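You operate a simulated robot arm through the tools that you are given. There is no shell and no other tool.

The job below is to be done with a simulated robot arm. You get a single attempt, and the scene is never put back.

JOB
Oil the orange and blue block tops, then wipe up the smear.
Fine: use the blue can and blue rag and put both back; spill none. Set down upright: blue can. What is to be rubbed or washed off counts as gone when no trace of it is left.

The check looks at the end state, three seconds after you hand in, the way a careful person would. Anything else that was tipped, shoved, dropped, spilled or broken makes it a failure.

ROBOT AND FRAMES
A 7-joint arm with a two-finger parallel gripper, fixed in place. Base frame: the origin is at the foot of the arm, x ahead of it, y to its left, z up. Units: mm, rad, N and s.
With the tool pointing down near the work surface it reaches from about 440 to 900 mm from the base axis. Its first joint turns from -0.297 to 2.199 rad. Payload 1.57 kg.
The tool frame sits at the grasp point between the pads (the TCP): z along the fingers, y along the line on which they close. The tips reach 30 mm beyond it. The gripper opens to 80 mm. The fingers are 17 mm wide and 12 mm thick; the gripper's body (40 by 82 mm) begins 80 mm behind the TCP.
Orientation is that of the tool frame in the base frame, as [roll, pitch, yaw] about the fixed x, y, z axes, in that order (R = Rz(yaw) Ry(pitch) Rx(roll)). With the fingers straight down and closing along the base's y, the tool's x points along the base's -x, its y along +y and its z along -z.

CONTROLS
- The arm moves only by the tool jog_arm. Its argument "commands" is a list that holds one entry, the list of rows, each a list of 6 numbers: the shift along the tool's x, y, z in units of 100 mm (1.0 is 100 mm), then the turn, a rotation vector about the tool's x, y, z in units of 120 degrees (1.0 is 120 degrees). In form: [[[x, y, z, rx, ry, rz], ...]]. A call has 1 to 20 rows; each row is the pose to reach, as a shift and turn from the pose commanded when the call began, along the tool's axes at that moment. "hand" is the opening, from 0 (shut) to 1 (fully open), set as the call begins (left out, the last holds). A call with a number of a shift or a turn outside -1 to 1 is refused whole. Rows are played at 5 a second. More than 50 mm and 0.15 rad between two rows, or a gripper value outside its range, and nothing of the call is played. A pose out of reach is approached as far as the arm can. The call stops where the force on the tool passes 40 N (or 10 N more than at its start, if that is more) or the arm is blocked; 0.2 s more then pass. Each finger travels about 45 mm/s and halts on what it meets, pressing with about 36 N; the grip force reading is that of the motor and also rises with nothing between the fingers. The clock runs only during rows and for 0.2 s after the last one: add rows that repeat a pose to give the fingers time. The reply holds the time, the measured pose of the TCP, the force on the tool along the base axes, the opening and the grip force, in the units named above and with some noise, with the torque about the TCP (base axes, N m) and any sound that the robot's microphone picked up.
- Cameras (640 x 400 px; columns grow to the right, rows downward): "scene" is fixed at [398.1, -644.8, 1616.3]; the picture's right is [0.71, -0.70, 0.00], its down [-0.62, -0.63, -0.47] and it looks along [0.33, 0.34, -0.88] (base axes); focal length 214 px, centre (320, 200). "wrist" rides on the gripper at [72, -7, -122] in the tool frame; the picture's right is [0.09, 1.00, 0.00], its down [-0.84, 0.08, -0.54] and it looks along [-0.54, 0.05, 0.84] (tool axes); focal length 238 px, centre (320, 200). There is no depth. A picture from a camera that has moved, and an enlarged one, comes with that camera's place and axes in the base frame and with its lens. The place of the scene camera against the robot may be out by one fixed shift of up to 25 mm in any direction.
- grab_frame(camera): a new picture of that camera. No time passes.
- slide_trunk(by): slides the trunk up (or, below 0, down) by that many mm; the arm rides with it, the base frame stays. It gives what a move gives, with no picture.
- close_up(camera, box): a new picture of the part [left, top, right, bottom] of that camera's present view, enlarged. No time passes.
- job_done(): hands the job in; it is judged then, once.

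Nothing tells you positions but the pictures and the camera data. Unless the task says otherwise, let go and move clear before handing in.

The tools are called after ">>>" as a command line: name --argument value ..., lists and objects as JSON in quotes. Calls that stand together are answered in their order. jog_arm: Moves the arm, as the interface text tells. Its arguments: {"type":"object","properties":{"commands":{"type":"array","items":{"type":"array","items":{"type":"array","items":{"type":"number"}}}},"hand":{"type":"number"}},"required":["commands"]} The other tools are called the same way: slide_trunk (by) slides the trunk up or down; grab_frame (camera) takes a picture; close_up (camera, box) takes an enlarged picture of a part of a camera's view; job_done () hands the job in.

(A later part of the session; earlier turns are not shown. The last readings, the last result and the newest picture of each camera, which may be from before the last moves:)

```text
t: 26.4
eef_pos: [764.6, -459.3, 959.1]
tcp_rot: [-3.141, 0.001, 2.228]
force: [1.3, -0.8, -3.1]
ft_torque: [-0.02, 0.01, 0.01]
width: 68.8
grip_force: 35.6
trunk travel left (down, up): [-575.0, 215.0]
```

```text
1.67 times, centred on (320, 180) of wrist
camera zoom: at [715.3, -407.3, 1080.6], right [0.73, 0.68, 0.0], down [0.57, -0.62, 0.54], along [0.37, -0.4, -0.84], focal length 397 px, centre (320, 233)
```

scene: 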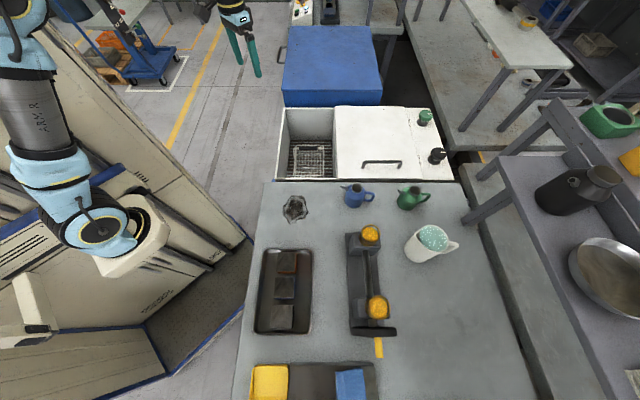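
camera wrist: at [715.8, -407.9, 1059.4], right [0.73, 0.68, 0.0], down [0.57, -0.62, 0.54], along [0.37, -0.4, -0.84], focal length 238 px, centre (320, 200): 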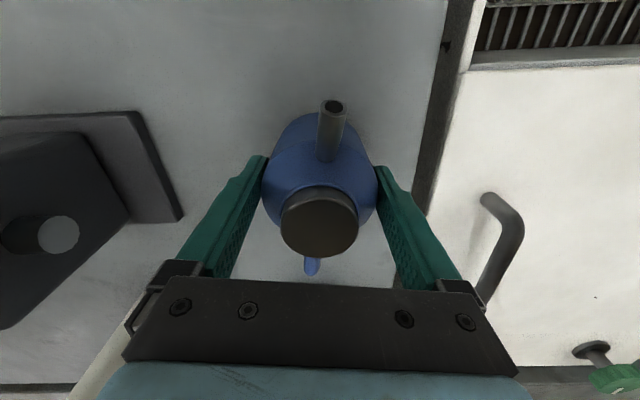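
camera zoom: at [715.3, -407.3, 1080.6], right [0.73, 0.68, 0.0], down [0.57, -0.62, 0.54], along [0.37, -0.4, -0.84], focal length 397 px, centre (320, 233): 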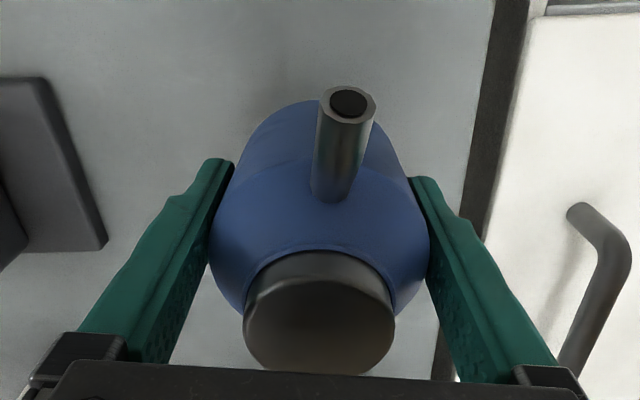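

Holding firmly. Lifting another 50 mm, then carrying it back toward the tray slowly.

>>> jog_arm --commands '[[[0, 0, -0.04, 0, 0, 0], [0, 0, -0.08, 0, 0, 0], [0, 0, -0.12, 0, 0, 0], [0, 0, -0.16, 0, 0, 0], [0, 0, -0.21, 0, 0, 0], [0, 0, -0.26, 0, 0, 0], [0, 0, -0.31, 0, 0, 0], [0, 0, -0.36, 0, 0, 0], [0, 0, -0.41, 0, 0, 0], [0, 0, -0.46, 0, 0, 0], [0, 0, -0.5, 0, 0, 0]]]'

>>> jog_arm --commands '[[[0.05, -0.005, 0, 0, 0, 0], [0.1, -0.01, 0, 0, 0, 0], [0.15, -0.02, 0, 0, 0, 0], [0.2, -0.025, 0, 0, 0, 0], [0.25, -0.03, 0, 0, 0, 0], [0.3, -0.04, 0, 0, 0, 0], [0.35, -0.045, 0, 0, 0, 0], [0.4, -0.05, 0, 0, 0, 0], [0.45, -0.06, 0, 0, 0, 0], [0.5, -0.065, 0, 0, 0, 0], [0.55, -0.07, 0, 0, 0, 0], [0.6, -0.08, 0, 0, 0, 0], [0.65, -0.085, 0, 0, 0, 0], [0.7, -0.09, 0, 0, 0, 0], [0.75, -0.1, 0, 0, 0, 0]]]'

>>> close_up --camera "wrist" --box '[240, 60, 400, 300]'

```text
t: 28.8
eef_pos: [764.6, -458.9, 1008.3]
tcp_rot: [3.14, -0.002, 2.225]
force: [-0.2, 0.0, -3.5]
ft_torque: [0.01, 0.0, -0.02]
width: 69.5
grip_force: 35.8
trunk travel left (down, up): [-575.0, 215.0]
```

```text
t: 31.9
eef_pos: [711.7, -406.7, 1008.4]
tcp_rot: [3.141, 0.001, 2.225]
force: [0.2, -0.5, -3.4]
ft_torque: [0.03, 0.01, 0.03]
width: 69.3
grip_force: 35.2
trunk travel left (down, up): [-575.0, 215.0]
```

```text
1.67 times, centred on (320, 180) of wrist
camera zoom: at [661.9, -353.8, 1129.8], right [0.73, 0.68, 0.0], down [0.57, -0.62, 0.54], along [0.37, -0.4, -0.84], focal length 397 px, centre (320, 233)
```

zoom: 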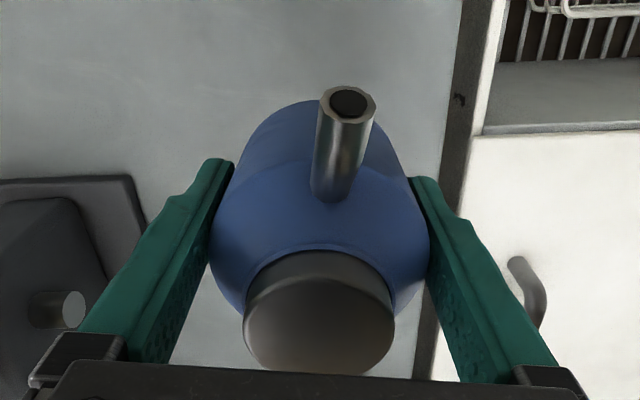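

Steady. Continuing back over the bench while turning the tool square to the bench.

>>> jog_arm --commands '[[[0.06, -0.008, 0, 0, 0, -0.005], [0.12, -0.016, 0, 0, 0, -0.01], [0.18, -0.024, 0, 0, 0, -0.015], [0.24, -0.032, 0, 0, 0, -0.02], [0.3, -0.04, 0, 0, 0, -0.025], [0.36, -0.048, 0, 0, 0, -0.03], [0.42, -0.056, 0, 0, 0, -0.035], [0.48, -0.064, 0, 0, 0, -0.04], [0.54, -0.072, 0, 0, 0, -0.045], [0.6, -0.08, 0, 0, 0, -0.05], [0.66, -0.088, 0, 0, 0, -0.055], [0.75, -0.1, 0, 0, 0, -0.0625]]]'

>>> jog_arm --commands '[[[0, -0.06, 0, 0, 0, 0], [0, -0.12, 0, 0, 0, 0], [0, -0.18, 0, 0, 0, 0], [0, -0.24, 0, 0, 0, 0], [0, -0.3, 0, 0, 0, 0], [0, -0.36, 0, 0, 0, 0], [0, -0.42, 0, 0, 0, 0], [0, -0.48, 0, 0, 0, 0], [0, -0.54, 0, 0, 0, 0], [0, -0.6, 0, 0, 0, 0], [0, -0.66, 0, 0, 0, 0], [0, -0.72, 0, 0, 0, 0], [0, -0.79, 0, 0, 0, 0], [0, -0.86, 0, 0, 0, 0], [0, -0.93, 0, 0, 0, 0], [0, -1.0, 0, 0, 0, 0]]]'

>>> grab_frame --camera "wrist"

>>> grab_frame --camera "scene"

```text
t: 34.5
eef_pos: [657.9, -354.6, 1008.9]
tcp_rot: [-3.141, 0.0, 2.357]
force: [-0.5, 0.6, -3.0]
ft_torque: [0.02, 0.04, -0.01]
width: 69.5
grip_force: 35.8
trunk travel left (down, up): [-575.0, 215.0]
```

```text
t: 38.0
eef_pos: [586.1, -424.4, 1007.7]
tcp_rot: [-3.141, -0.001, 2.354]
force: [-0.6, -0.3, -3.4]
ft_torque: [-0.02, 0.03, -0.04]
width: 69.3
grip_force: 35.6
trunk travel left (down, up): [-575.0, 215.0]
```

```text
taken
camera wrist: at [531.7, -378.8, 1129.7], right [0.64, 0.77, 0.0], down [0.65, -0.54, 0.54], along [0.42, -0.35, -0.84], focal length 238 px, centre (320, 200)
```

wrist: 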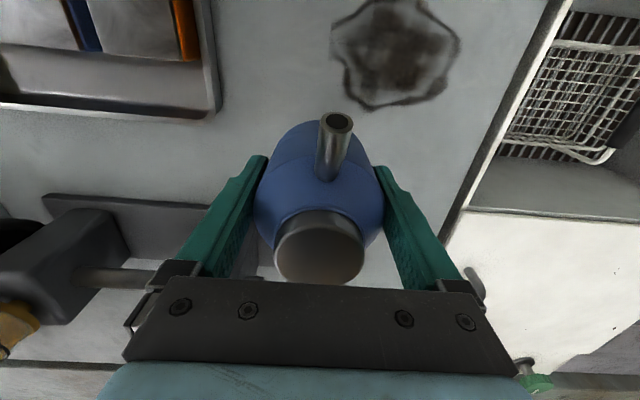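

```text
taken
```

scene: 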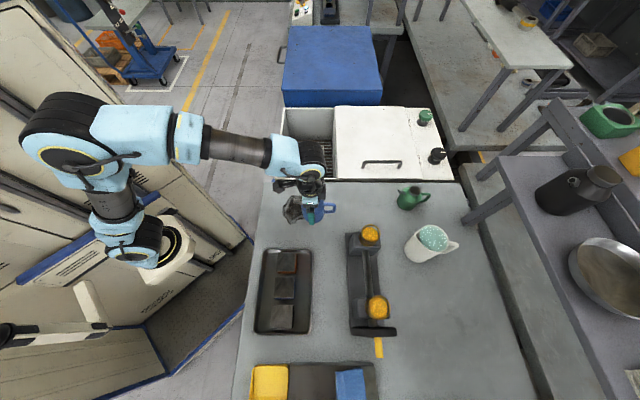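

Still steady, can upright over clear bench. I'll move on toward the tray and check the tray's rim height so the tilted can clears it.

>>> close_up --camera "wrist" --box '[0, 0, 240, 150]'

>>> jog_arm --commands '[[[0, -0.06, 0, 0, 0, 0], [0, -0.12, 0, 0, 0, 0], [0, -0.18, 0, 0, 0, 0], [0, -0.24, 0, 0, 0, 0], [0, -0.3, 0, 0, 0, 0], [0, -0.36, 0, 0, 0, 0], [0, -0.42, 0, 0, 0, 0], [0, -0.48, 0, 0, 0, 0], [0, -0.54, 0, 0, 0, 0], [0, -0.6, 0, 0, 0, 0], [0, -0.66, 0, 0, 0, 0], [0, -0.72, 0, 0, 0, 0], [0, -0.79, 0, 0, 0, 0], [0, -0.86, 0, 0, 0, 0], [0, -0.93, 0, 0, 0, 0], [0, -1.0, 0, 0, 0, 0]]]'

>>> grab_frame --camera "wrist"

>>> close_up --camera "wrist" --box '[120, 0, 360, 150]'

```text
2.67 times, centred on (120, 75) of wrist
camera zoom: at [531.7, -378.8, 1129.7], right [0.64, 0.77, 0.0], down [0.65, -0.54, 0.54], along [0.42, -0.35, -0.84], focal length 636 px, centre (853, 533)
```

zoom: 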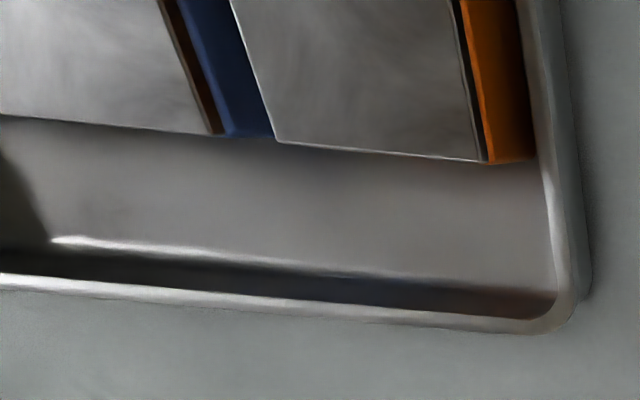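

```text
t: 41.4
eef_pos: [517.5, -495.0, 1009.0]
tcp_rot: [-3.14, 0.0, 2.357]
force: [-0.3, -0.9, -2.2]
ft_torque: [-0.01, 0.02, 0.01]
width: 69.2
grip_force: 35.9
trunk travel left (down, up): [-575.0, 215.0]
```

```text
taken
camera wrist: at [460.5, -449.3, 1130.2], right [0.64, 0.77, 0.0], down [0.65, -0.54, 0.54], along [0.42, -0.35, -0.84], focal length 238 px, centre (320, 200)
```

wrist: 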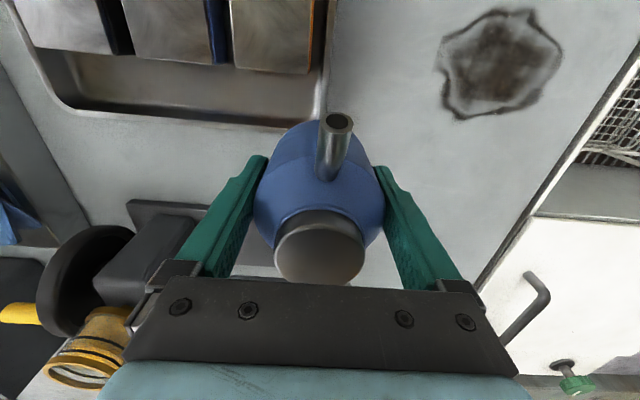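

```text
2.67 times, centred on (240, 75) of wrist
camera zoom: at [460.5, -449.3, 1130.2], right [0.64, 0.77, 0.0], down [0.65, -0.54, 0.54], along [0.42, -0.35, -0.84], focal length 636 px, centre (533, 533)
```

zoom: 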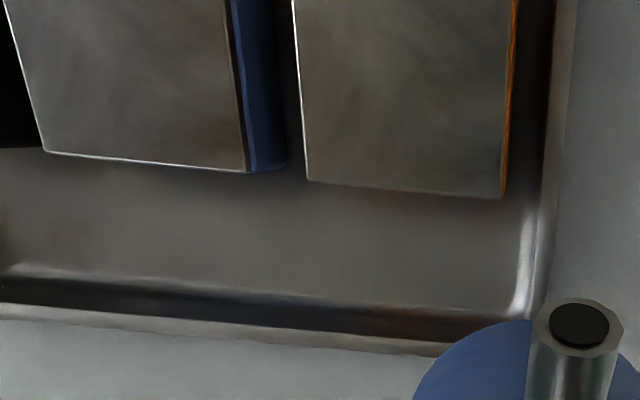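

The tray is about 40 mm deep with its rim near z≈889, so the spout tip must stay higher at small tilts. Sliding over in line with the orange block now.

>>> jog_arm --commands '[[[0, -0.06, 0, 0, 0, 0], [0, -0.12, 0, 0, 0, 0], [0, -0.18, 0, 0, 0, 0], [0, -0.24, 0, 0, 0, 0], [0, -0.3, 0, 0, 0, 0], [0, -0.36, 0, 0, 0, 0], [0, -0.4, 0, 0, 0, 0], [0, -0.44, 0, 0, 0, 0], [0, -0.44, 0, 0, 0, 0]]]'

>>> grab_frame --camera "wrist"

>>> close_up --camera "scene" --box '[240, 220, 400, 320]'

```text
t: 43.4
eef_pos: [485.1, -526.3, 1008.9]
tcp_rot: [-3.141, 0.0, 2.356]
force: [-0.5, 0.8, -3.3]
ft_torque: [0.01, 0.02, -0.04]
width: 69.2
grip_force: 35.8
trunk travel left (down, up): [-575.0, 215.0]
```

```text
taken
camera wrist: at [429.2, -480.2, 1129.9], right [0.64, 0.77, 0.0], down [0.65, -0.54, 0.54], along [0.42, -0.35, -0.84], focal length 238 px, centre (320, 200)
```

wrist: 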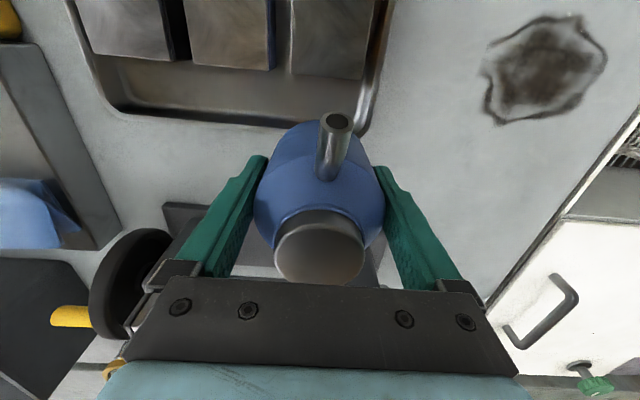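

```text
4.00 times, centred on (320, 270) of scene
camera zoom: at [398.1, -644.8, 1616.3], right [0.71, -0.7, 0.0], down [-0.62, -0.63, -0.47], along [0.33, 0.34, -0.88], focal length 858 px, centre (320, -80)
```

zoom: 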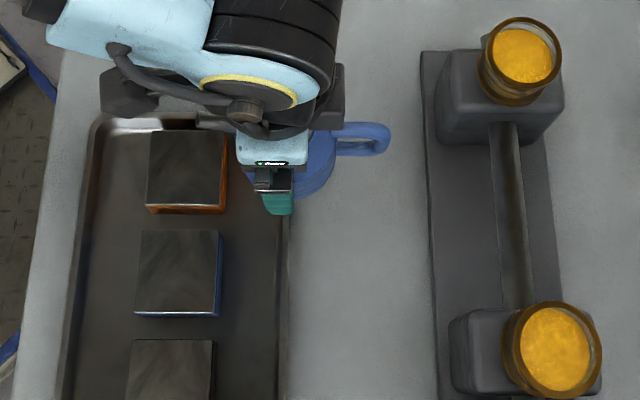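

Lined up with the orange block. Starting a partial tilt to 30° with the spout kept high, then checking for flow.

>>> jog_arm --commands '[[[0, 0, 0.02, 0, -0.025, 0], [0, 0, 0.04, 0, -0.05, 0], [0, 0, 0.06, 0, -0.075, 0], [0, 0, 0.08, 0, -0.1, 0], [-0.01, 0, 0.1, 0, -0.125, 0], [-0.01, 0, 0.12, 0, -0.15, 0], [-0.01, 0, 0.14, 0, -0.175, 0], [-0.01, 0, 0.16, 0, -0.2, 0], [-0.01, 0, 0.18, 0, -0.225, 0], [-0.01, 0, 0.2, 0, -0.25, 0]]]'

>>> grab_frame --camera "wrist"

>>> close_up --camera "scene" --box '[240, 220, 400, 320]'

```text
t: 45.5
eef_pos: [486.2, -526.3, 988.2]
tcp_rot: [-3.141, 0.524, 2.356]
force: [-0.5, 0.3, -3.3]
ft_torque: [-0.03, 0.01, -0.01]
width: 69.4
grip_force: 36.4
trunk travel left (down, up): [-575.0, 215.0]
```

```text
taken
camera wrist: at [394.0, -444.3, 1057.4], right [0.65, 0.76, -0.05], down [0.37, -0.27, 0.89], along [0.66, -0.59, -0.46], focal length 238 px, centre (320, 200)
```

wrist: 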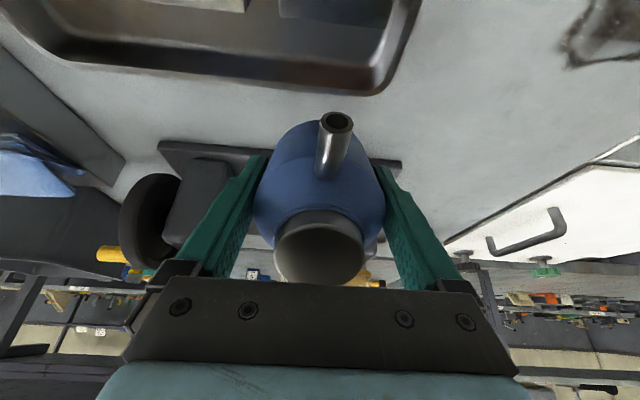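

```text
4.00 times, centred on (320, 270) of scene
camera zoom: at [398.1, -644.8, 1616.3], right [0.71, -0.7, 0.0], down [-0.62, -0.63, -0.47], along [0.33, 0.34, -0.88], focal length 858 px, centre (320, -80)
```

zoom: 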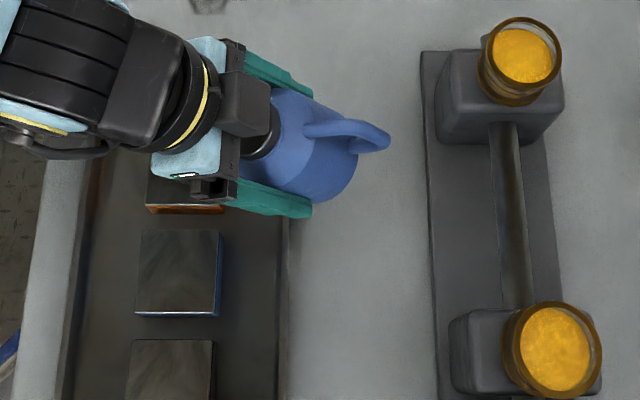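

No flow at 30°, and the can holds still in the grip. Tilting on to 40° while lowering the spout toward the block.

>>> jog_arm --commands '[[[0.025, 0, 0.05, 0, -0.0167, 0], [0.049, 0, 0.1, 0, -0.0333, 0], [0.074, 0, 0.151, 0, -0.05, 0], [0.098, 0, 0.202, 0, -0.0667, 0], [0.123, 0, 0.252, 0, -0.0833, 0]]]'

>>> grab_frame --camera "wrist"

>>> close_up --camera "wrist" --box '[240, 60, 440, 185]'

>>> close_up --camera "scene" --box '[260, 230, 340, 290]'

```text
t: 46.8
eef_pos: [488.0, -526.9, 959.4]
tcp_rot: [3.141, 0.699, 2.357]
force: [-0.2, 0.9, -2.6]
ft_torque: [-0.01, 0.05, -0.02]
width: 69.0
grip_force: 36.2
trunk travel left (down, up): [-575.0, 215.0]
```

```text
taken
camera wrist: at [388.4, -438.2, 1006.4], right [0.65, 0.75, -0.06], down [0.26, -0.15, 0.95], along [0.71, -0.64, -0.3], focal length 238 px, centre (320, 200)
```

wrist: 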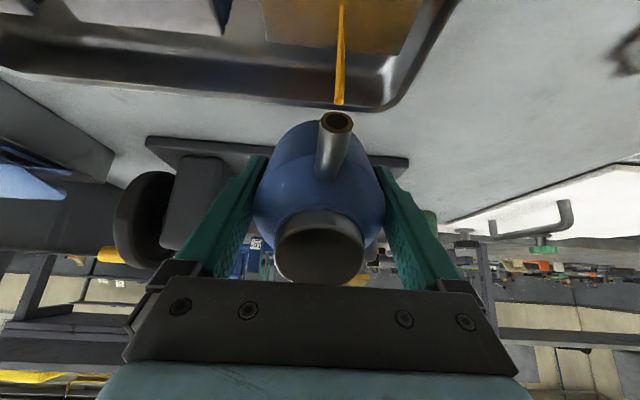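

```text
3.20 times, centred on (340, 122) of wrist
camera zoom: at [388.4, -438.2, 1006.4], right [0.65, 0.75, -0.06], down [0.26, -0.15, 0.95], along [0.71, -0.64, -0.3], focal length 763 px, centre (256, 448)
```

zoom: 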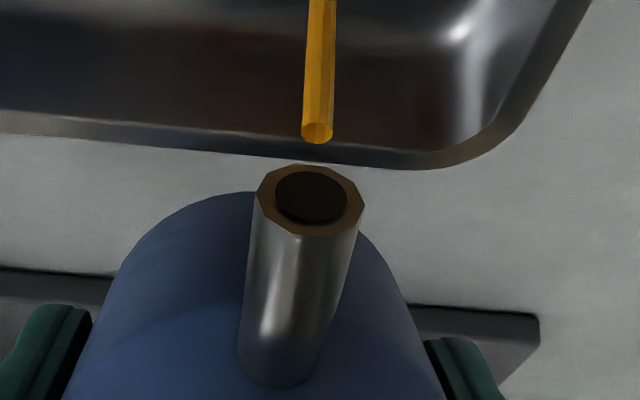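

```text
6.67 times, centred on (300, 260) of scene
camera zoom: at [398.1, -644.8, 1616.3], right [0.71, -0.7, 0.0], down [-0.62, -0.63, -0.47], along [0.33, 0.34, -0.88], focal length 1430 px, centre (453, -200)
```

zoom: 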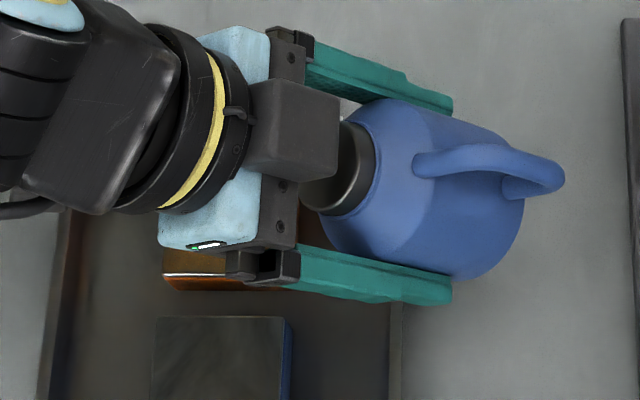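

Oil is flowing in a stream straight down onto the orange block, and its top already looks golden. Tilting back now to stop the flow.

>>> jog_arm --commands '[[[-0.04, 0, -0.05, 0, 0.05, 0], [-0.165, 0, -0.227, 0, 0.1, 0], [-0.165, 0, -0.227, 0, 0.125, 0]]]'

>>> grab_frame --camera "wrist"

>>> close_up --camera "scene" --box '[260, 230, 340, 290]'

```text
t: 47.5
eef_pos: [486.0, -527.8, 986.6]
tcp_rot: [-3.141, 0.435, 2.355]
force: [0.1, -0.1, -2.8]
ft_torque: [0.02, 0.02, 0.03]
width: 69.1
grip_force: 36.1
trunk travel left (down, up): [-575.0, 215.0]
```

```text
taken
camera wrist: at [398.0, -449.1, 1067.9], right [0.65, 0.76, -0.04], down [0.43, -0.32, 0.84], along [0.63, -0.56, -0.53], focal length 238 px, centre (320, 200)
```

wrist: 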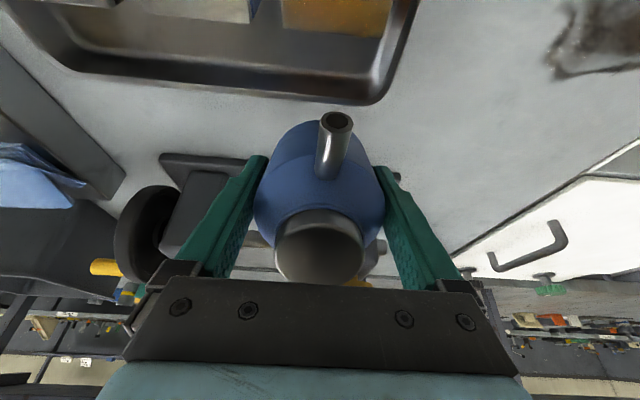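

```text
6.67 times, centred on (300, 260) of scene
camera zoom: at [398.1, -644.8, 1616.3], right [0.71, -0.7, 0.0], down [-0.62, -0.63, -0.47], along [0.33, 0.34, -0.88], focal length 1430 px, centre (453, -200)
```

zoom: 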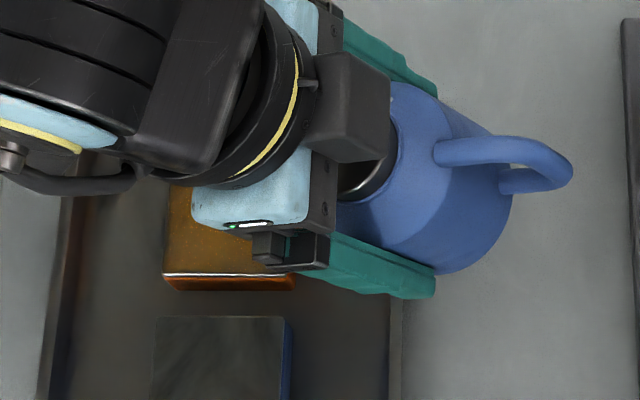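

Flow stopped. I'll bring the can upright to see the whole orange top.

>>> jog_arm --commands '[[[-0.01, 0, -0.02, 0, 0.03, 0], [-0.02, 0, -0.05, 0, 0.06, 0], [-0.035, 0, -0.08, 0, 0.09, 0], [-0.05, 0, -0.11, 0, 0.12, 0], [-0.065, 0, -0.14, 0, 0.15, 0], [-0.08, 0, -0.17, 0, 0.18, 0], [-0.093, 0, -0.2, 0, 0.2083, 0]]]'

>>> grab_frame --camera "wrist"

>>> close_up --camera "scene" --box '[260, 230, 340, 290]'

>>> close_up --camera "wrist" --box '[200, 0, 440, 150]'

```text
t: 49.1
eef_pos: [485.2, -526.6, 1009.9]
tcp_rot: [3.141, 0.0, 2.356]
force: [-0.2, -0.5, -3.7]
ft_torque: [0.0, 0.02, -0.01]
width: 69.2
grip_force: 35.7
trunk travel left (down, up): [-575.0, 215.0]
```

```text
taken
camera wrist: at [429.9, -480.8, 1132.0], right [0.64, 0.77, 0.0], down [0.65, -0.54, 0.54], along [0.42, -0.35, -0.84], focal length 238 px, centre (320, 200)
```

wrist: 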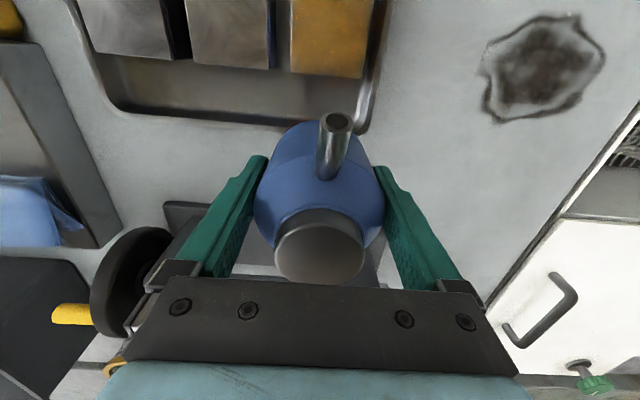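

```text
6.67 times, centred on (300, 260) of scene
camera zoom: at [398.1, -644.8, 1616.3], right [0.71, -0.7, 0.0], down [-0.62, -0.63, -0.47], along [0.33, 0.34, -0.88], focal length 1430 px, centre (453, -200)
```

zoom: 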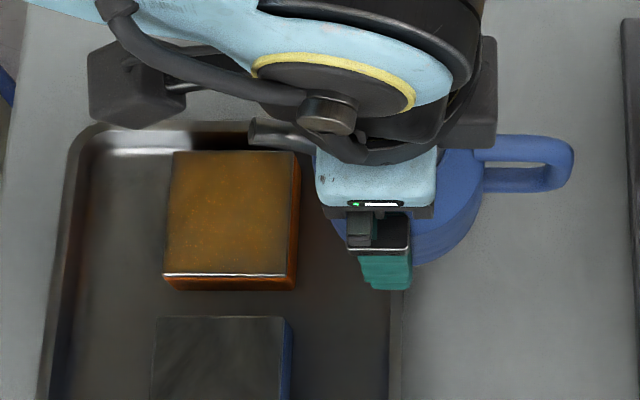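

```text
2.67 times, centred on (320, 75) of wrist
camera zoom: at [429.9, -480.8, 1132.0], right [0.64, 0.77, 0.0], down [0.65, -0.54, 0.54], along [0.42, -0.35, -0.84], focal length 636 px, centre (320, 533)
```

zoom: 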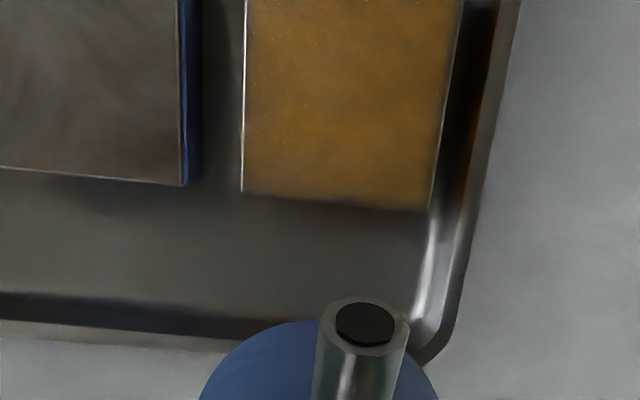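

The orange top is evenly coated with oil and nothing has spilled in the tray. Moving across to line up with the blue block.

>>> jog_arm --commands '[[[0, -0.06, 0, 0, 0, 0], [0, -0.12, 0, 0, 0, 0], [0, -0.18, 0, 0, 0, 0], [0, -0.24, 0, 0, 0, 0], [0, -0.3, 0, 0, 0, 0], [0, -0.36, 0, 0, 0, 0], [0, -0.42, 0, 0, 0, 0], [0, -0.48, 0, 0, 0, 0], [0, -0.54, 0, 0, 0, 0], [0, -0.6, 0, 0, 0, 0], [0, -0.66, 0, 0, 0, 0], [0, -0.72, 0, 0, 0, 0], [0, -0.78, 0, 0, 0, 0], [0, -0.78, 0, 0, 0, 0]]]'

>>> grab_frame --camera "wrist"

>>> close_up --camera "wrist" --box '[200, 0, 440, 150]'

>>> close_up --camera "scene" --box '[240, 230, 400, 330]'

```text
t: 52.1
eef_pos: [431.2, -583.0, 1010.5]
tcp_rot: [3.141, -0.002, 2.355]
force: [-0.2, -0.2, -1.9]
ft_torque: [0.0, 0.0, 0.02]
width: 69.2
grip_force: 35.3
trunk travel left (down, up): [-575.0, 215.0]
```

```text
taken
camera wrist: at [374.9, -536.6, 1132.3], right [0.64, 0.77, 0.0], down [0.65, -0.54, 0.54], along [0.42, -0.35, -0.84], focal length 238 px, centre (320, 200)
```

wrist: 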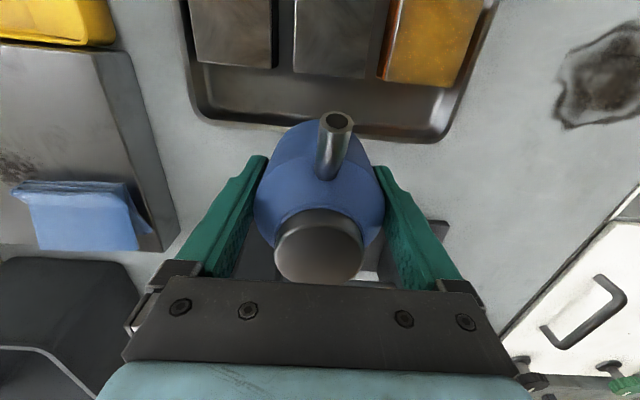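

```text
2.67 times, centred on (320, 75) of wrist
camera zoom: at [374.9, -536.6, 1132.3], right [0.64, 0.77, 0.0], down [0.65, -0.54, 0.54], along [0.42, -0.35, -0.84], focal length 636 px, centre (320, 533)
```

zoom: 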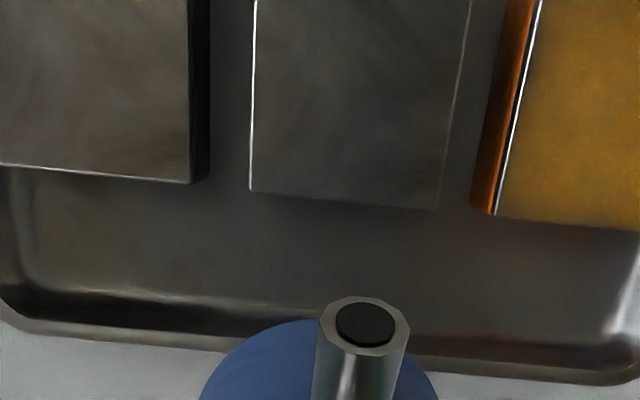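

```text
4.00 times, centred on (320, 280) of scene
camera zoom: at [398.1, -644.8, 1616.3], right [0.71, -0.7, 0.0], down [-0.62, -0.63, -0.47], along [0.33, 0.34, -0.88], focal length 858 px, centre (320, -120)
```

zoom: 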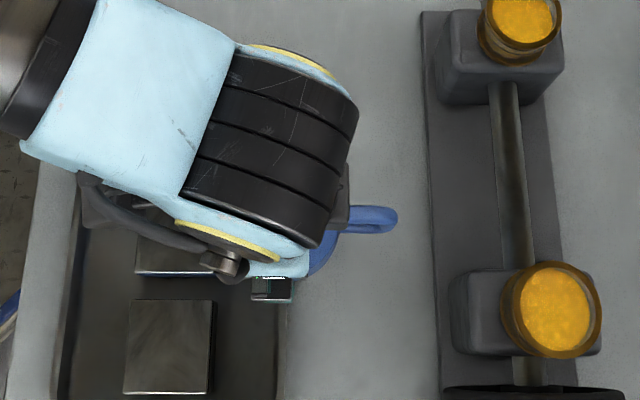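

Lined up with the blue block the same way as before. Repeating the tilt to 30°.

>>> jog_arm --commands '[[[0, 0, 0.02, 0, -0.025, 0], [0, 0, 0.04, 0, -0.05, 0], [0, 0, 0.06, 0, -0.075, 0], [0, 0, 0.08, 0, -0.1, 0], [-0.01, 0, 0.1, 0, -0.125, 0], [-0.01, 0, 0.12, 0, -0.15, 0], [-0.01, 0, 0.14, 0, -0.175, 0], [-0.01, 0, 0.16, 0, -0.2, 0], [-0.01, 0, 0.18, 0, -0.225, 0], [-0.01, 0, 0.2, 0, -0.25, 0]]]'

>>> grab_frame --camera "wrist"

```text
t: 54.4
eef_pos: [430.5, -583.0, 990.3]
tcp_rot: [3.141, 0.524, 2.356]
force: [0.1, 0.3, -3.3]
ft_torque: [0.04, 0.02, -0.02]
width: 69.1
grip_force: 35.9
trunk travel left (down, up): [-575.0, 215.0]
```

```text
taken
camera wrist: at [339.1, -500.4, 1060.0], right [0.65, 0.76, -0.05], down [0.37, -0.27, 0.89], along [0.66, -0.59, -0.46], focal length 238 px, centre (320, 200)
```

wrist: 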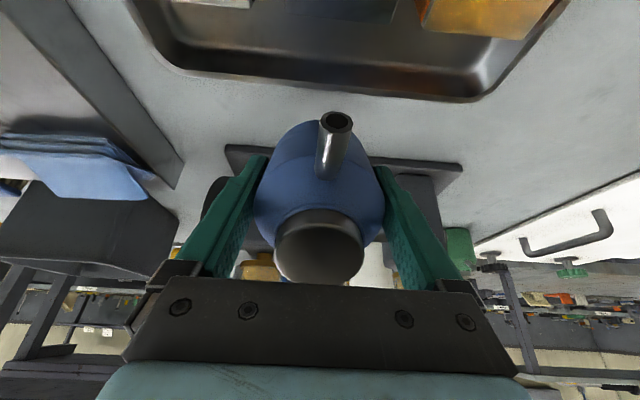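

Same as before, no flow yet. Tilting to 40° over the blue block.

>>> jog_arm --commands '[[[0.025, 0, 0.05, 0, -0.0167, 0], [0.049, 0, 0.1, 0, -0.0333, 0], [0.074, 0, 0.151, 0, -0.05, 0], [0.098, 0, 0.202, 0, -0.0667, 0], [0.123, 0, 0.252, 0, -0.0833, 0]]]'

>>> grab_frame --camera "wrist"

>>> close_up --camera "scene" --box '[260, 250, 340, 310]'

```text
t: 55.5
eef_pos: [432.7, -584.4, 962.8]
tcp_rot: [-3.141, 0.699, 2.356]
force: [0.2, -0.8, -3.5]
ft_torque: [0.0, 0.03, -0.04]
width: 69.1
grip_force: 35.9
trunk travel left (down, up): [-575.0, 215.0]
```

```text
taken
camera wrist: at [333.7, -493.9, 1009.3], right [0.65, 0.75, -0.06], down [0.26, -0.15, 0.95], along [0.71, -0.64, -0.3], focal length 238 px, centre (320, 200)
```

wrist: 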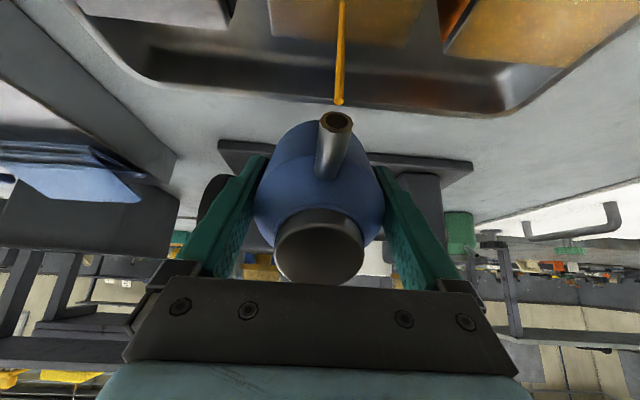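

```text
6.67 times, centred on (300, 280) of scene
camera zoom: at [398.1, -644.8, 1616.3], right [0.71, -0.7, 0.0], down [-0.62, -0.63, -0.47], along [0.33, 0.34, -0.88], focal length 1430 px, centre (453, -333)
```

zoom: 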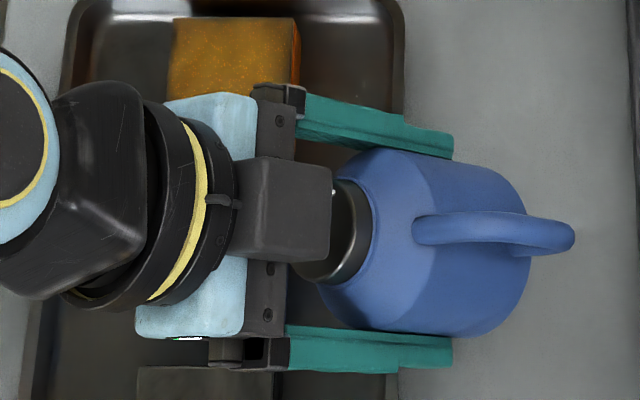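

Flowing onto the blue block. Tilting back with the same timing as before.

>>> jog_arm --commands '[[[-0.04, 0, -0.05, 0, 0.05, 0], [-0.165, 0, -0.227, 0, 0.1, 0], [-0.165, 0, -0.227, 0, 0.125, 0]]]'

>>> grab_frame --camera "wrist"

```text
t: 56.4
eef_pos: [431.7, -582.7, 991.5]
tcp_rot: [-3.142, 0.435, 2.357]
force: [-0.3, -0.7, -2.1]
ft_torque: [0.03, 0.02, 0.0]
width: 69.4
grip_force: 36.0
trunk travel left (down, up): [-575.0, 215.0]
```

```text
taken
camera wrist: at [344.6, -505.3, 1070.8], right [0.65, 0.76, -0.04], down [0.43, -0.32, 0.84], along [0.63, -0.56, -0.53], focal length 238 px, centre (320, 200)
```

wrist: 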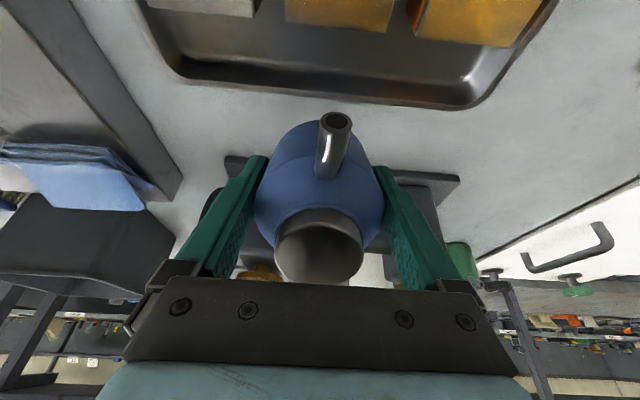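

Stopped; the blue top is coated, though a bit paler than the orange. Bringing the can upright to compare.

>>> jog_arm --commands '[[[-0.01, 0, -0.02, 0, 0.03, 0], [-0.02, 0, -0.05, 0, 0.06, 0], [-0.035, 0, -0.08, 0, 0.09, 0], [-0.05, 0, -0.11, 0, 0.12, 0], [-0.065, 0, -0.14, 0, 0.15, 0], [-0.08, 0, -0.17, 0, 0.18, 0], [-0.093, 0, -0.2, 0, 0.2083, 0]]]'

>>> close_up --camera "wrist" --box '[160, 0, 520, 150]'

>>> close_up --camera "scene" --box '[260, 250, 340, 310]'

```text
t: 58.0
eef_pos: [431.5, -581.8, 1012.7]
tcp_rot: [-3.14, 0.001, 2.356]
force: [0.5, 0.2, -2.9]
ft_torque: [0.03, 0.05, 0.01]
width: 69.5
grip_force: 36.3
trunk travel left (down, up): [-575.0, 215.0]
```

```text
1.78 times, centred on (340, 75) of wrist
camera zoom: at [376.0, -536.0, 1134.7], right [0.64, 0.77, 0.0], down [0.65, -0.54, 0.54], along [0.42, -0.35, -0.84], focal length 424 px, centre (284, 422)
```

zoom: 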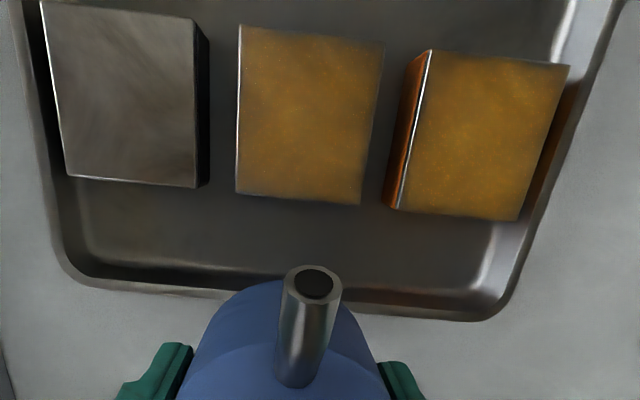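

```text
6.67 times, centred on (300, 280) of scene
camera zoom: at [398.1, -644.8, 1616.3], right [0.71, -0.7, 0.0], down [-0.62, -0.63, -0.47], along [0.33, 0.34, -0.88], focal length 1430 px, centre (453, -333)
```

zoom: 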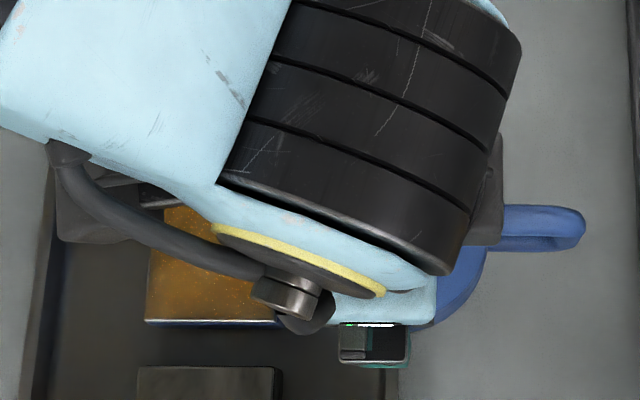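

Both tops look evenly coated. I'll zoom in closely to compare the coats and check for drips in the tray or on the bench.

>>> close_up --camera "wrist" --box '[280, 0, 400, 80]'

>>> close_up --camera "wrist" --box '[370, 0, 490, 80]'

>>> close_up --camera "scene" --box '[250, 235, 330, 345]'

```text
5.00 times, centred on (340, 40) of wrist
camera zoom: at [376.0, -536.0, 1134.7], right [0.64, 0.77, 0.0], down [0.65, -0.54, 0.54], along [0.42, -0.35, -0.84], focal length 1192 px, centre (220, 1000)
```

zoom: 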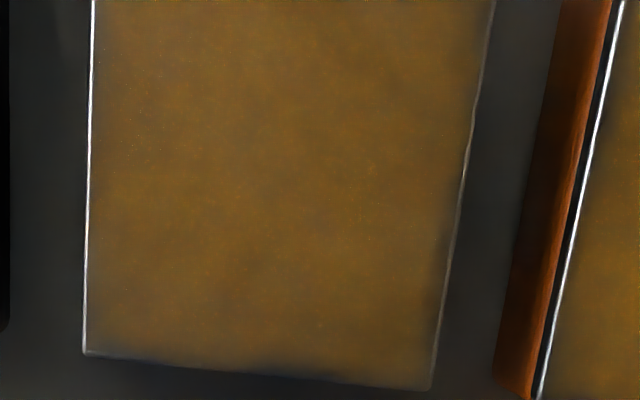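

```text
5.00 times, centred on (430, 40) of wrist
camera zoom: at [376.0, -536.0, 1134.7], right [0.64, 0.77, 0.0], down [0.65, -0.54, 0.54], along [0.42, -0.35, -0.84], focal length 1192 px, centre (-230, 1000)
```

zoom: 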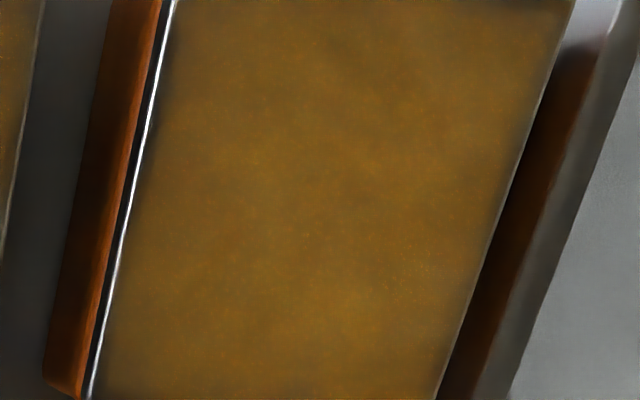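

```text
3.64 times, centred on (290, 290) of scene
camera zoom: at [398.1, -644.8, 1616.3], right [0.71, -0.7, 0.0], down [-0.62, -0.63, -0.47], along [0.33, 0.34, -0.88], focal length 780 px, centre (429, -127)
```

zoom: 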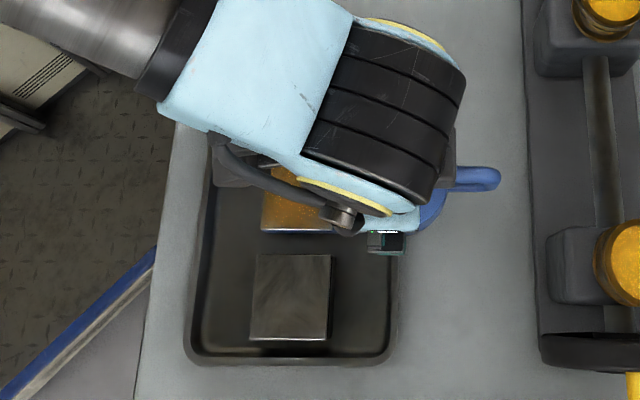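

The blue coat looks slightly thinner than the orange one, so I'll give the blue block one more short pour and compare again.

>>> jog_arm --commands '[[[0, 0, 0.02, 0, -0.025, 0], [0, 0, 0.04, 0, -0.05, 0], [0, 0, 0.06, 0, -0.075, 0], [0, 0, 0.08, 0, -0.1, 0], [-0.01, 0, 0.1, 0, -0.125, 0], [-0.01, 0, 0.12, 0, -0.15, 0], [-0.01, 0, 0.14, 0, -0.175, 0], [-0.01, 0, 0.16, 0, -0.2, 0], [-0.01, 0, 0.18, 0, -0.225, 0], [-0.01, 0, 0.22, 0, -0.25, 0]]]'

>>> jog_arm --commands '[[[0.025, 0, 0.05, 0, -0.0167, 0], [0.049, 0, 0.1, 0, -0.0333, 0], [0.074, 0, 0.151, 0, -0.05, 0], [0.098, 0, 0.202, 0, -0.0667, 0], [0.123, 0, 0.252, 0, -0.0833, 0]]]'

>>> grab_frame --camera "wrist"

```text
t: 60.1
eef_pos: [431.1, -584.6, 991.2]
tcp_rot: [-3.142, 0.526, 2.356]
force: [-0.4, -0.1, -3.1]
ft_torque: [0.04, 0.04, -0.01]
width: 69.1
grip_force: 35.8
trunk travel left (down, up): [-575.0, 215.0]
```

```text
t: 61.4
eef_pos: [433.3, -585.3, 962.8]
tcp_rot: [3.141, 0.7, 2.355]
force: [-0.3, -0.3, -3.3]
ft_torque: [0.01, 0.06, -0.02]
width: 69.3
grip_force: 35.8
trunk travel left (down, up): [-575.0, 215.0]
```

```text
taken
camera wrist: at [333.7, -495.4, 1010.0], right [0.65, 0.75, -0.06], down [0.26, -0.15, 0.95], along [0.71, -0.64, -0.3], focal length 238 px, centre (320, 200)
```

wrist: 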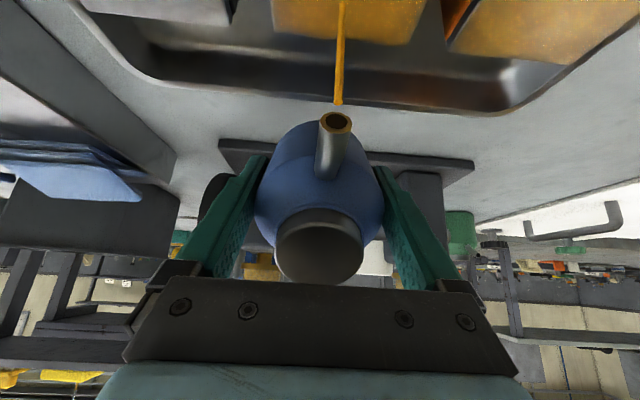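

Flowing again onto the blue block; tilting back straight away.

>>> jog_arm --commands '[[[-0.04, 0, -0.05, 0, 0.05, 0], [-0.165, 0, -0.227, 0, 0.1, 0], [-0.165, 0, -0.227, 0, 0.125, 0]]]'

>>> jog_arm --commands '[[[-0.01, 0, -0.02, 0, 0.03, 0], [-0.02, 0, -0.05, 0, 0.06, 0], [-0.035, 0, -0.08, 0, 0.09, 0], [-0.05, 0, -0.11, 0, 0.12, 0], [-0.065, 0, -0.14, 0, 0.15, 0], [-0.08, 0, -0.17, 0, 0.18, 0], [-0.093, 0, -0.2, 0, 0.2083, 0]]]'

>>> close_up --camera "wrist" --box '[160, 0, 520, 150]'

>>> close_up --camera "wrist" --box '[280, 0, 400, 80]'

>>> close_up --camera "wrist" --box '[370, 0, 490, 80]'

```text
t: 62.1
eef_pos: [430.9, -583.6, 990.7]
tcp_rot: [-3.14, 0.435, 2.356]
force: [-0.6, -0.2, -3.4]
ft_torque: [0.05, 0.02, 0.0]
width: 69.2
grip_force: 35.8
trunk travel left (down, up): [-575.0, 215.0]
```

```text
t: 63.8
eef_pos: [431.5, -582.1, 1012.9]
tcp_rot: [3.141, -0.001, 2.356]
force: [0.6, -0.3, -2.6]
ft_torque: [0.01, 0.02, -0.04]
width: 69.1
grip_force: 36.0
trunk travel left (down, up): [-575.0, 215.0]
```

```text
1.78 times, centred on (340, 75) of wrist
camera zoom: at [376.1, -536.9, 1134.4], right [0.64, 0.77, 0.0], down [0.65, -0.54, 0.54], along [0.42, -0.35, -0.84], focal length 424 px, centre (284, 422)
```

zoom: 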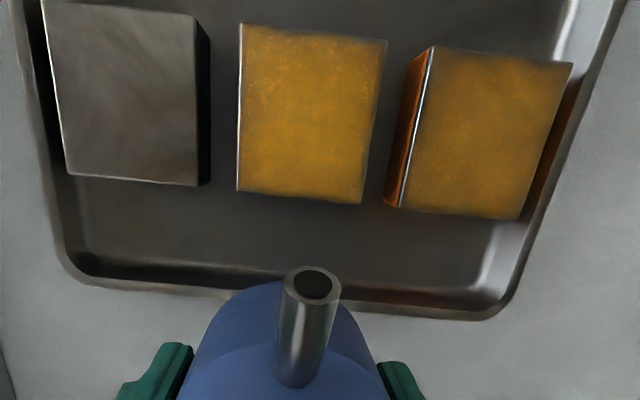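

```text
5.00 times, centred on (340, 40) of wrist
camera zoom: at [376.1, -536.9, 1134.4], right [0.64, 0.77, 0.0], down [0.65, -0.54, 0.54], along [0.42, -0.35, -0.84], focal length 1192 px, centre (220, 1000)
```

zoom: 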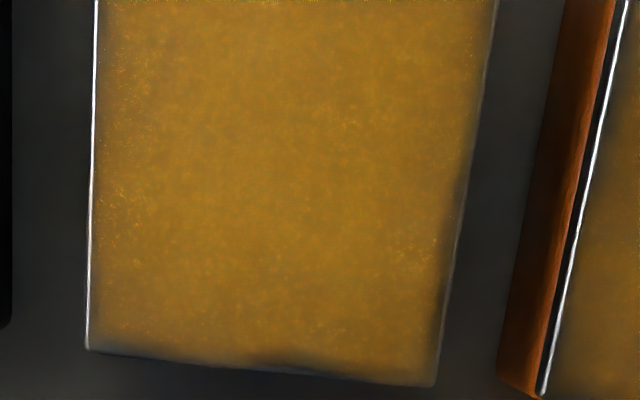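

```text
5.00 times, centred on (430, 40) of wrist
camera zoom: at [376.1, -536.9, 1134.4], right [0.64, 0.77, 0.0], down [0.65, -0.54, 0.54], along [0.42, -0.35, -0.84], focal length 1192 px, centre (-230, 1000)
```

zoom: 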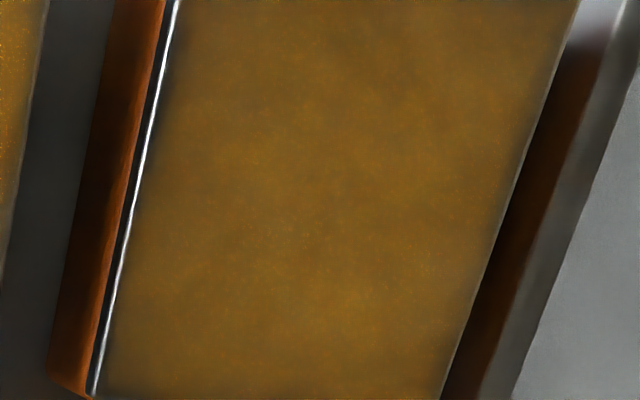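

The blue coat is now richer than the orange one. I'll give the orange block one more short pour too.

>>> jog_arm --commands '[[[0, 0.06, 0, 0, 0, 0], [0, 0.12, 0, 0, 0, 0], [0, 0.18, 0, 0, 0, 0], [0, 0.24, 0, 0, 0, 0], [0, 0.3, 0, 0, 0, 0], [0, 0.36, 0, 0, 0, 0], [0, 0.42, 0, 0, 0, 0], [0, 0.48, 0, 0, 0, 0], [0, 0.54, 0, 0, 0, 0], [0, 0.6, 0, 0, 0, 0], [0, 0.66, 0, 0, 0, 0], [0, 0.72, 0, 0, 0, 0], [0, 0.78, 0, 0, 0, 0], [0, 0.78, 0, 0, 0, 0]]]'

>>> grab_frame --camera "wrist"

>>> close_up --camera "scene" --box '[240, 230, 400, 330]'

```text
t: 66.8
eef_pos: [487.1, -527.4, 1014.2]
tcp_rot: [3.141, 0.001, 2.356]
force: [-0.1, 0.2, -2.1]
ft_torque: [0.02, 0.02, 0.0]
width: 69.4
grip_force: 36.1
trunk travel left (down, up): [-575.0, 215.0]
```

```text
taken
camera wrist: at [431.0, -482.2, 1134.4], right [0.64, 0.77, 0.0], down [0.65, -0.54, 0.54], along [0.42, -0.35, -0.84], focal length 238 px, centre (320, 200)
```

wrist: 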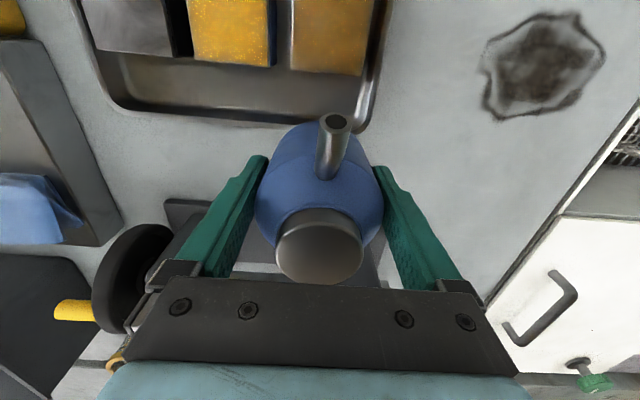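

```text
4.00 times, centred on (320, 280) of scene
camera zoom: at [398.1, -644.8, 1616.3], right [0.71, -0.7, 0.0], down [-0.62, -0.63, -0.47], along [0.33, 0.34, -0.88], focal length 858 px, centre (320, -120)
```

zoom: 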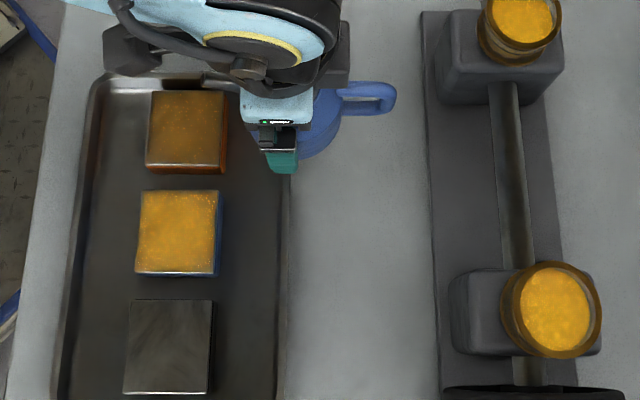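

Orange is visibly lighter than blue now. Tilting over the orange block for its second short pour.

>>> jog_arm --commands '[[[0, 0, 0.02, 0, -0.025, 0], [0, 0, 0.04, 0, -0.05, 0], [0, 0, 0.07, 0, -0.075, 0], [0, 0, 0.1, 0, -0.1, 0], [-0.01, 0, 0.12, 0, -0.125, 0], [-0.01, 0, 0.15, 0, -0.15, 0], [-0.01, 0, 0.18, 0, -0.175, 0], [-0.01, 0, 0.2, 0, -0.2, 0], [-0.01, 0, 0.22, 0, -0.225, 0], [-0.01, 0, 0.24, 0, -0.25, 0]]]'

>>> jog_arm --commands '[[[0.025, 0, 0.05, 0, -0.0167, 0], [0.049, 0, 0.1, 0, -0.0333, 0], [0.074, 0, 0.151, 0, -0.05, 0], [0.098, 0, 0.202, 0, -0.0667, 0], [0.123, 0, 0.252, 0, -0.0833, 0]]]'

>>> grab_frame --camera "wrist"

```text
t: 69.0
eef_pos: [488.8, -529.2, 990.2]
tcp_rot: [3.14, 0.526, 2.357]
force: [-0.6, -0.4, -2.0]
ft_torque: [0.02, 0.02, 0.02]
width: 69.2
grip_force: 35.4
trunk travel left (down, up): [-575.0, 215.0]
```

```text
t: 70.2
eef_pos: [489.2, -531.0, 960.4]
tcp_rot: [3.141, 0.699, 2.357]
force: [0.9, 0.7, -3.0]
ft_torque: [0.01, 0.04, -0.02]
width: 69.5
grip_force: 36.6
trunk travel left (down, up): [-575.0, 215.0]
```

```text
taken
camera wrist: at [390.4, -440.8, 1007.7], right [0.65, 0.75, -0.06], down [0.26, -0.15, 0.95], along [0.71, -0.64, -0.3], focal length 238 px, centre (320, 200)
```

wrist: 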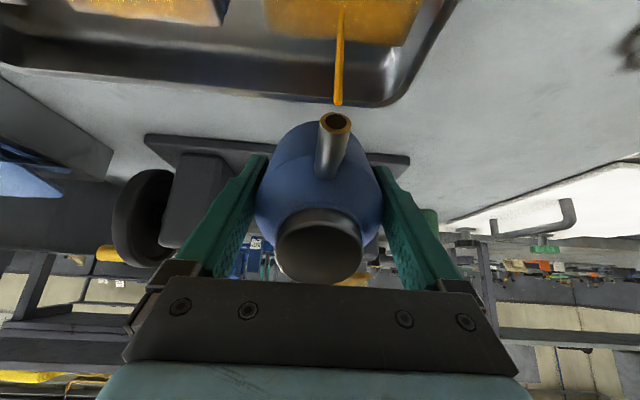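

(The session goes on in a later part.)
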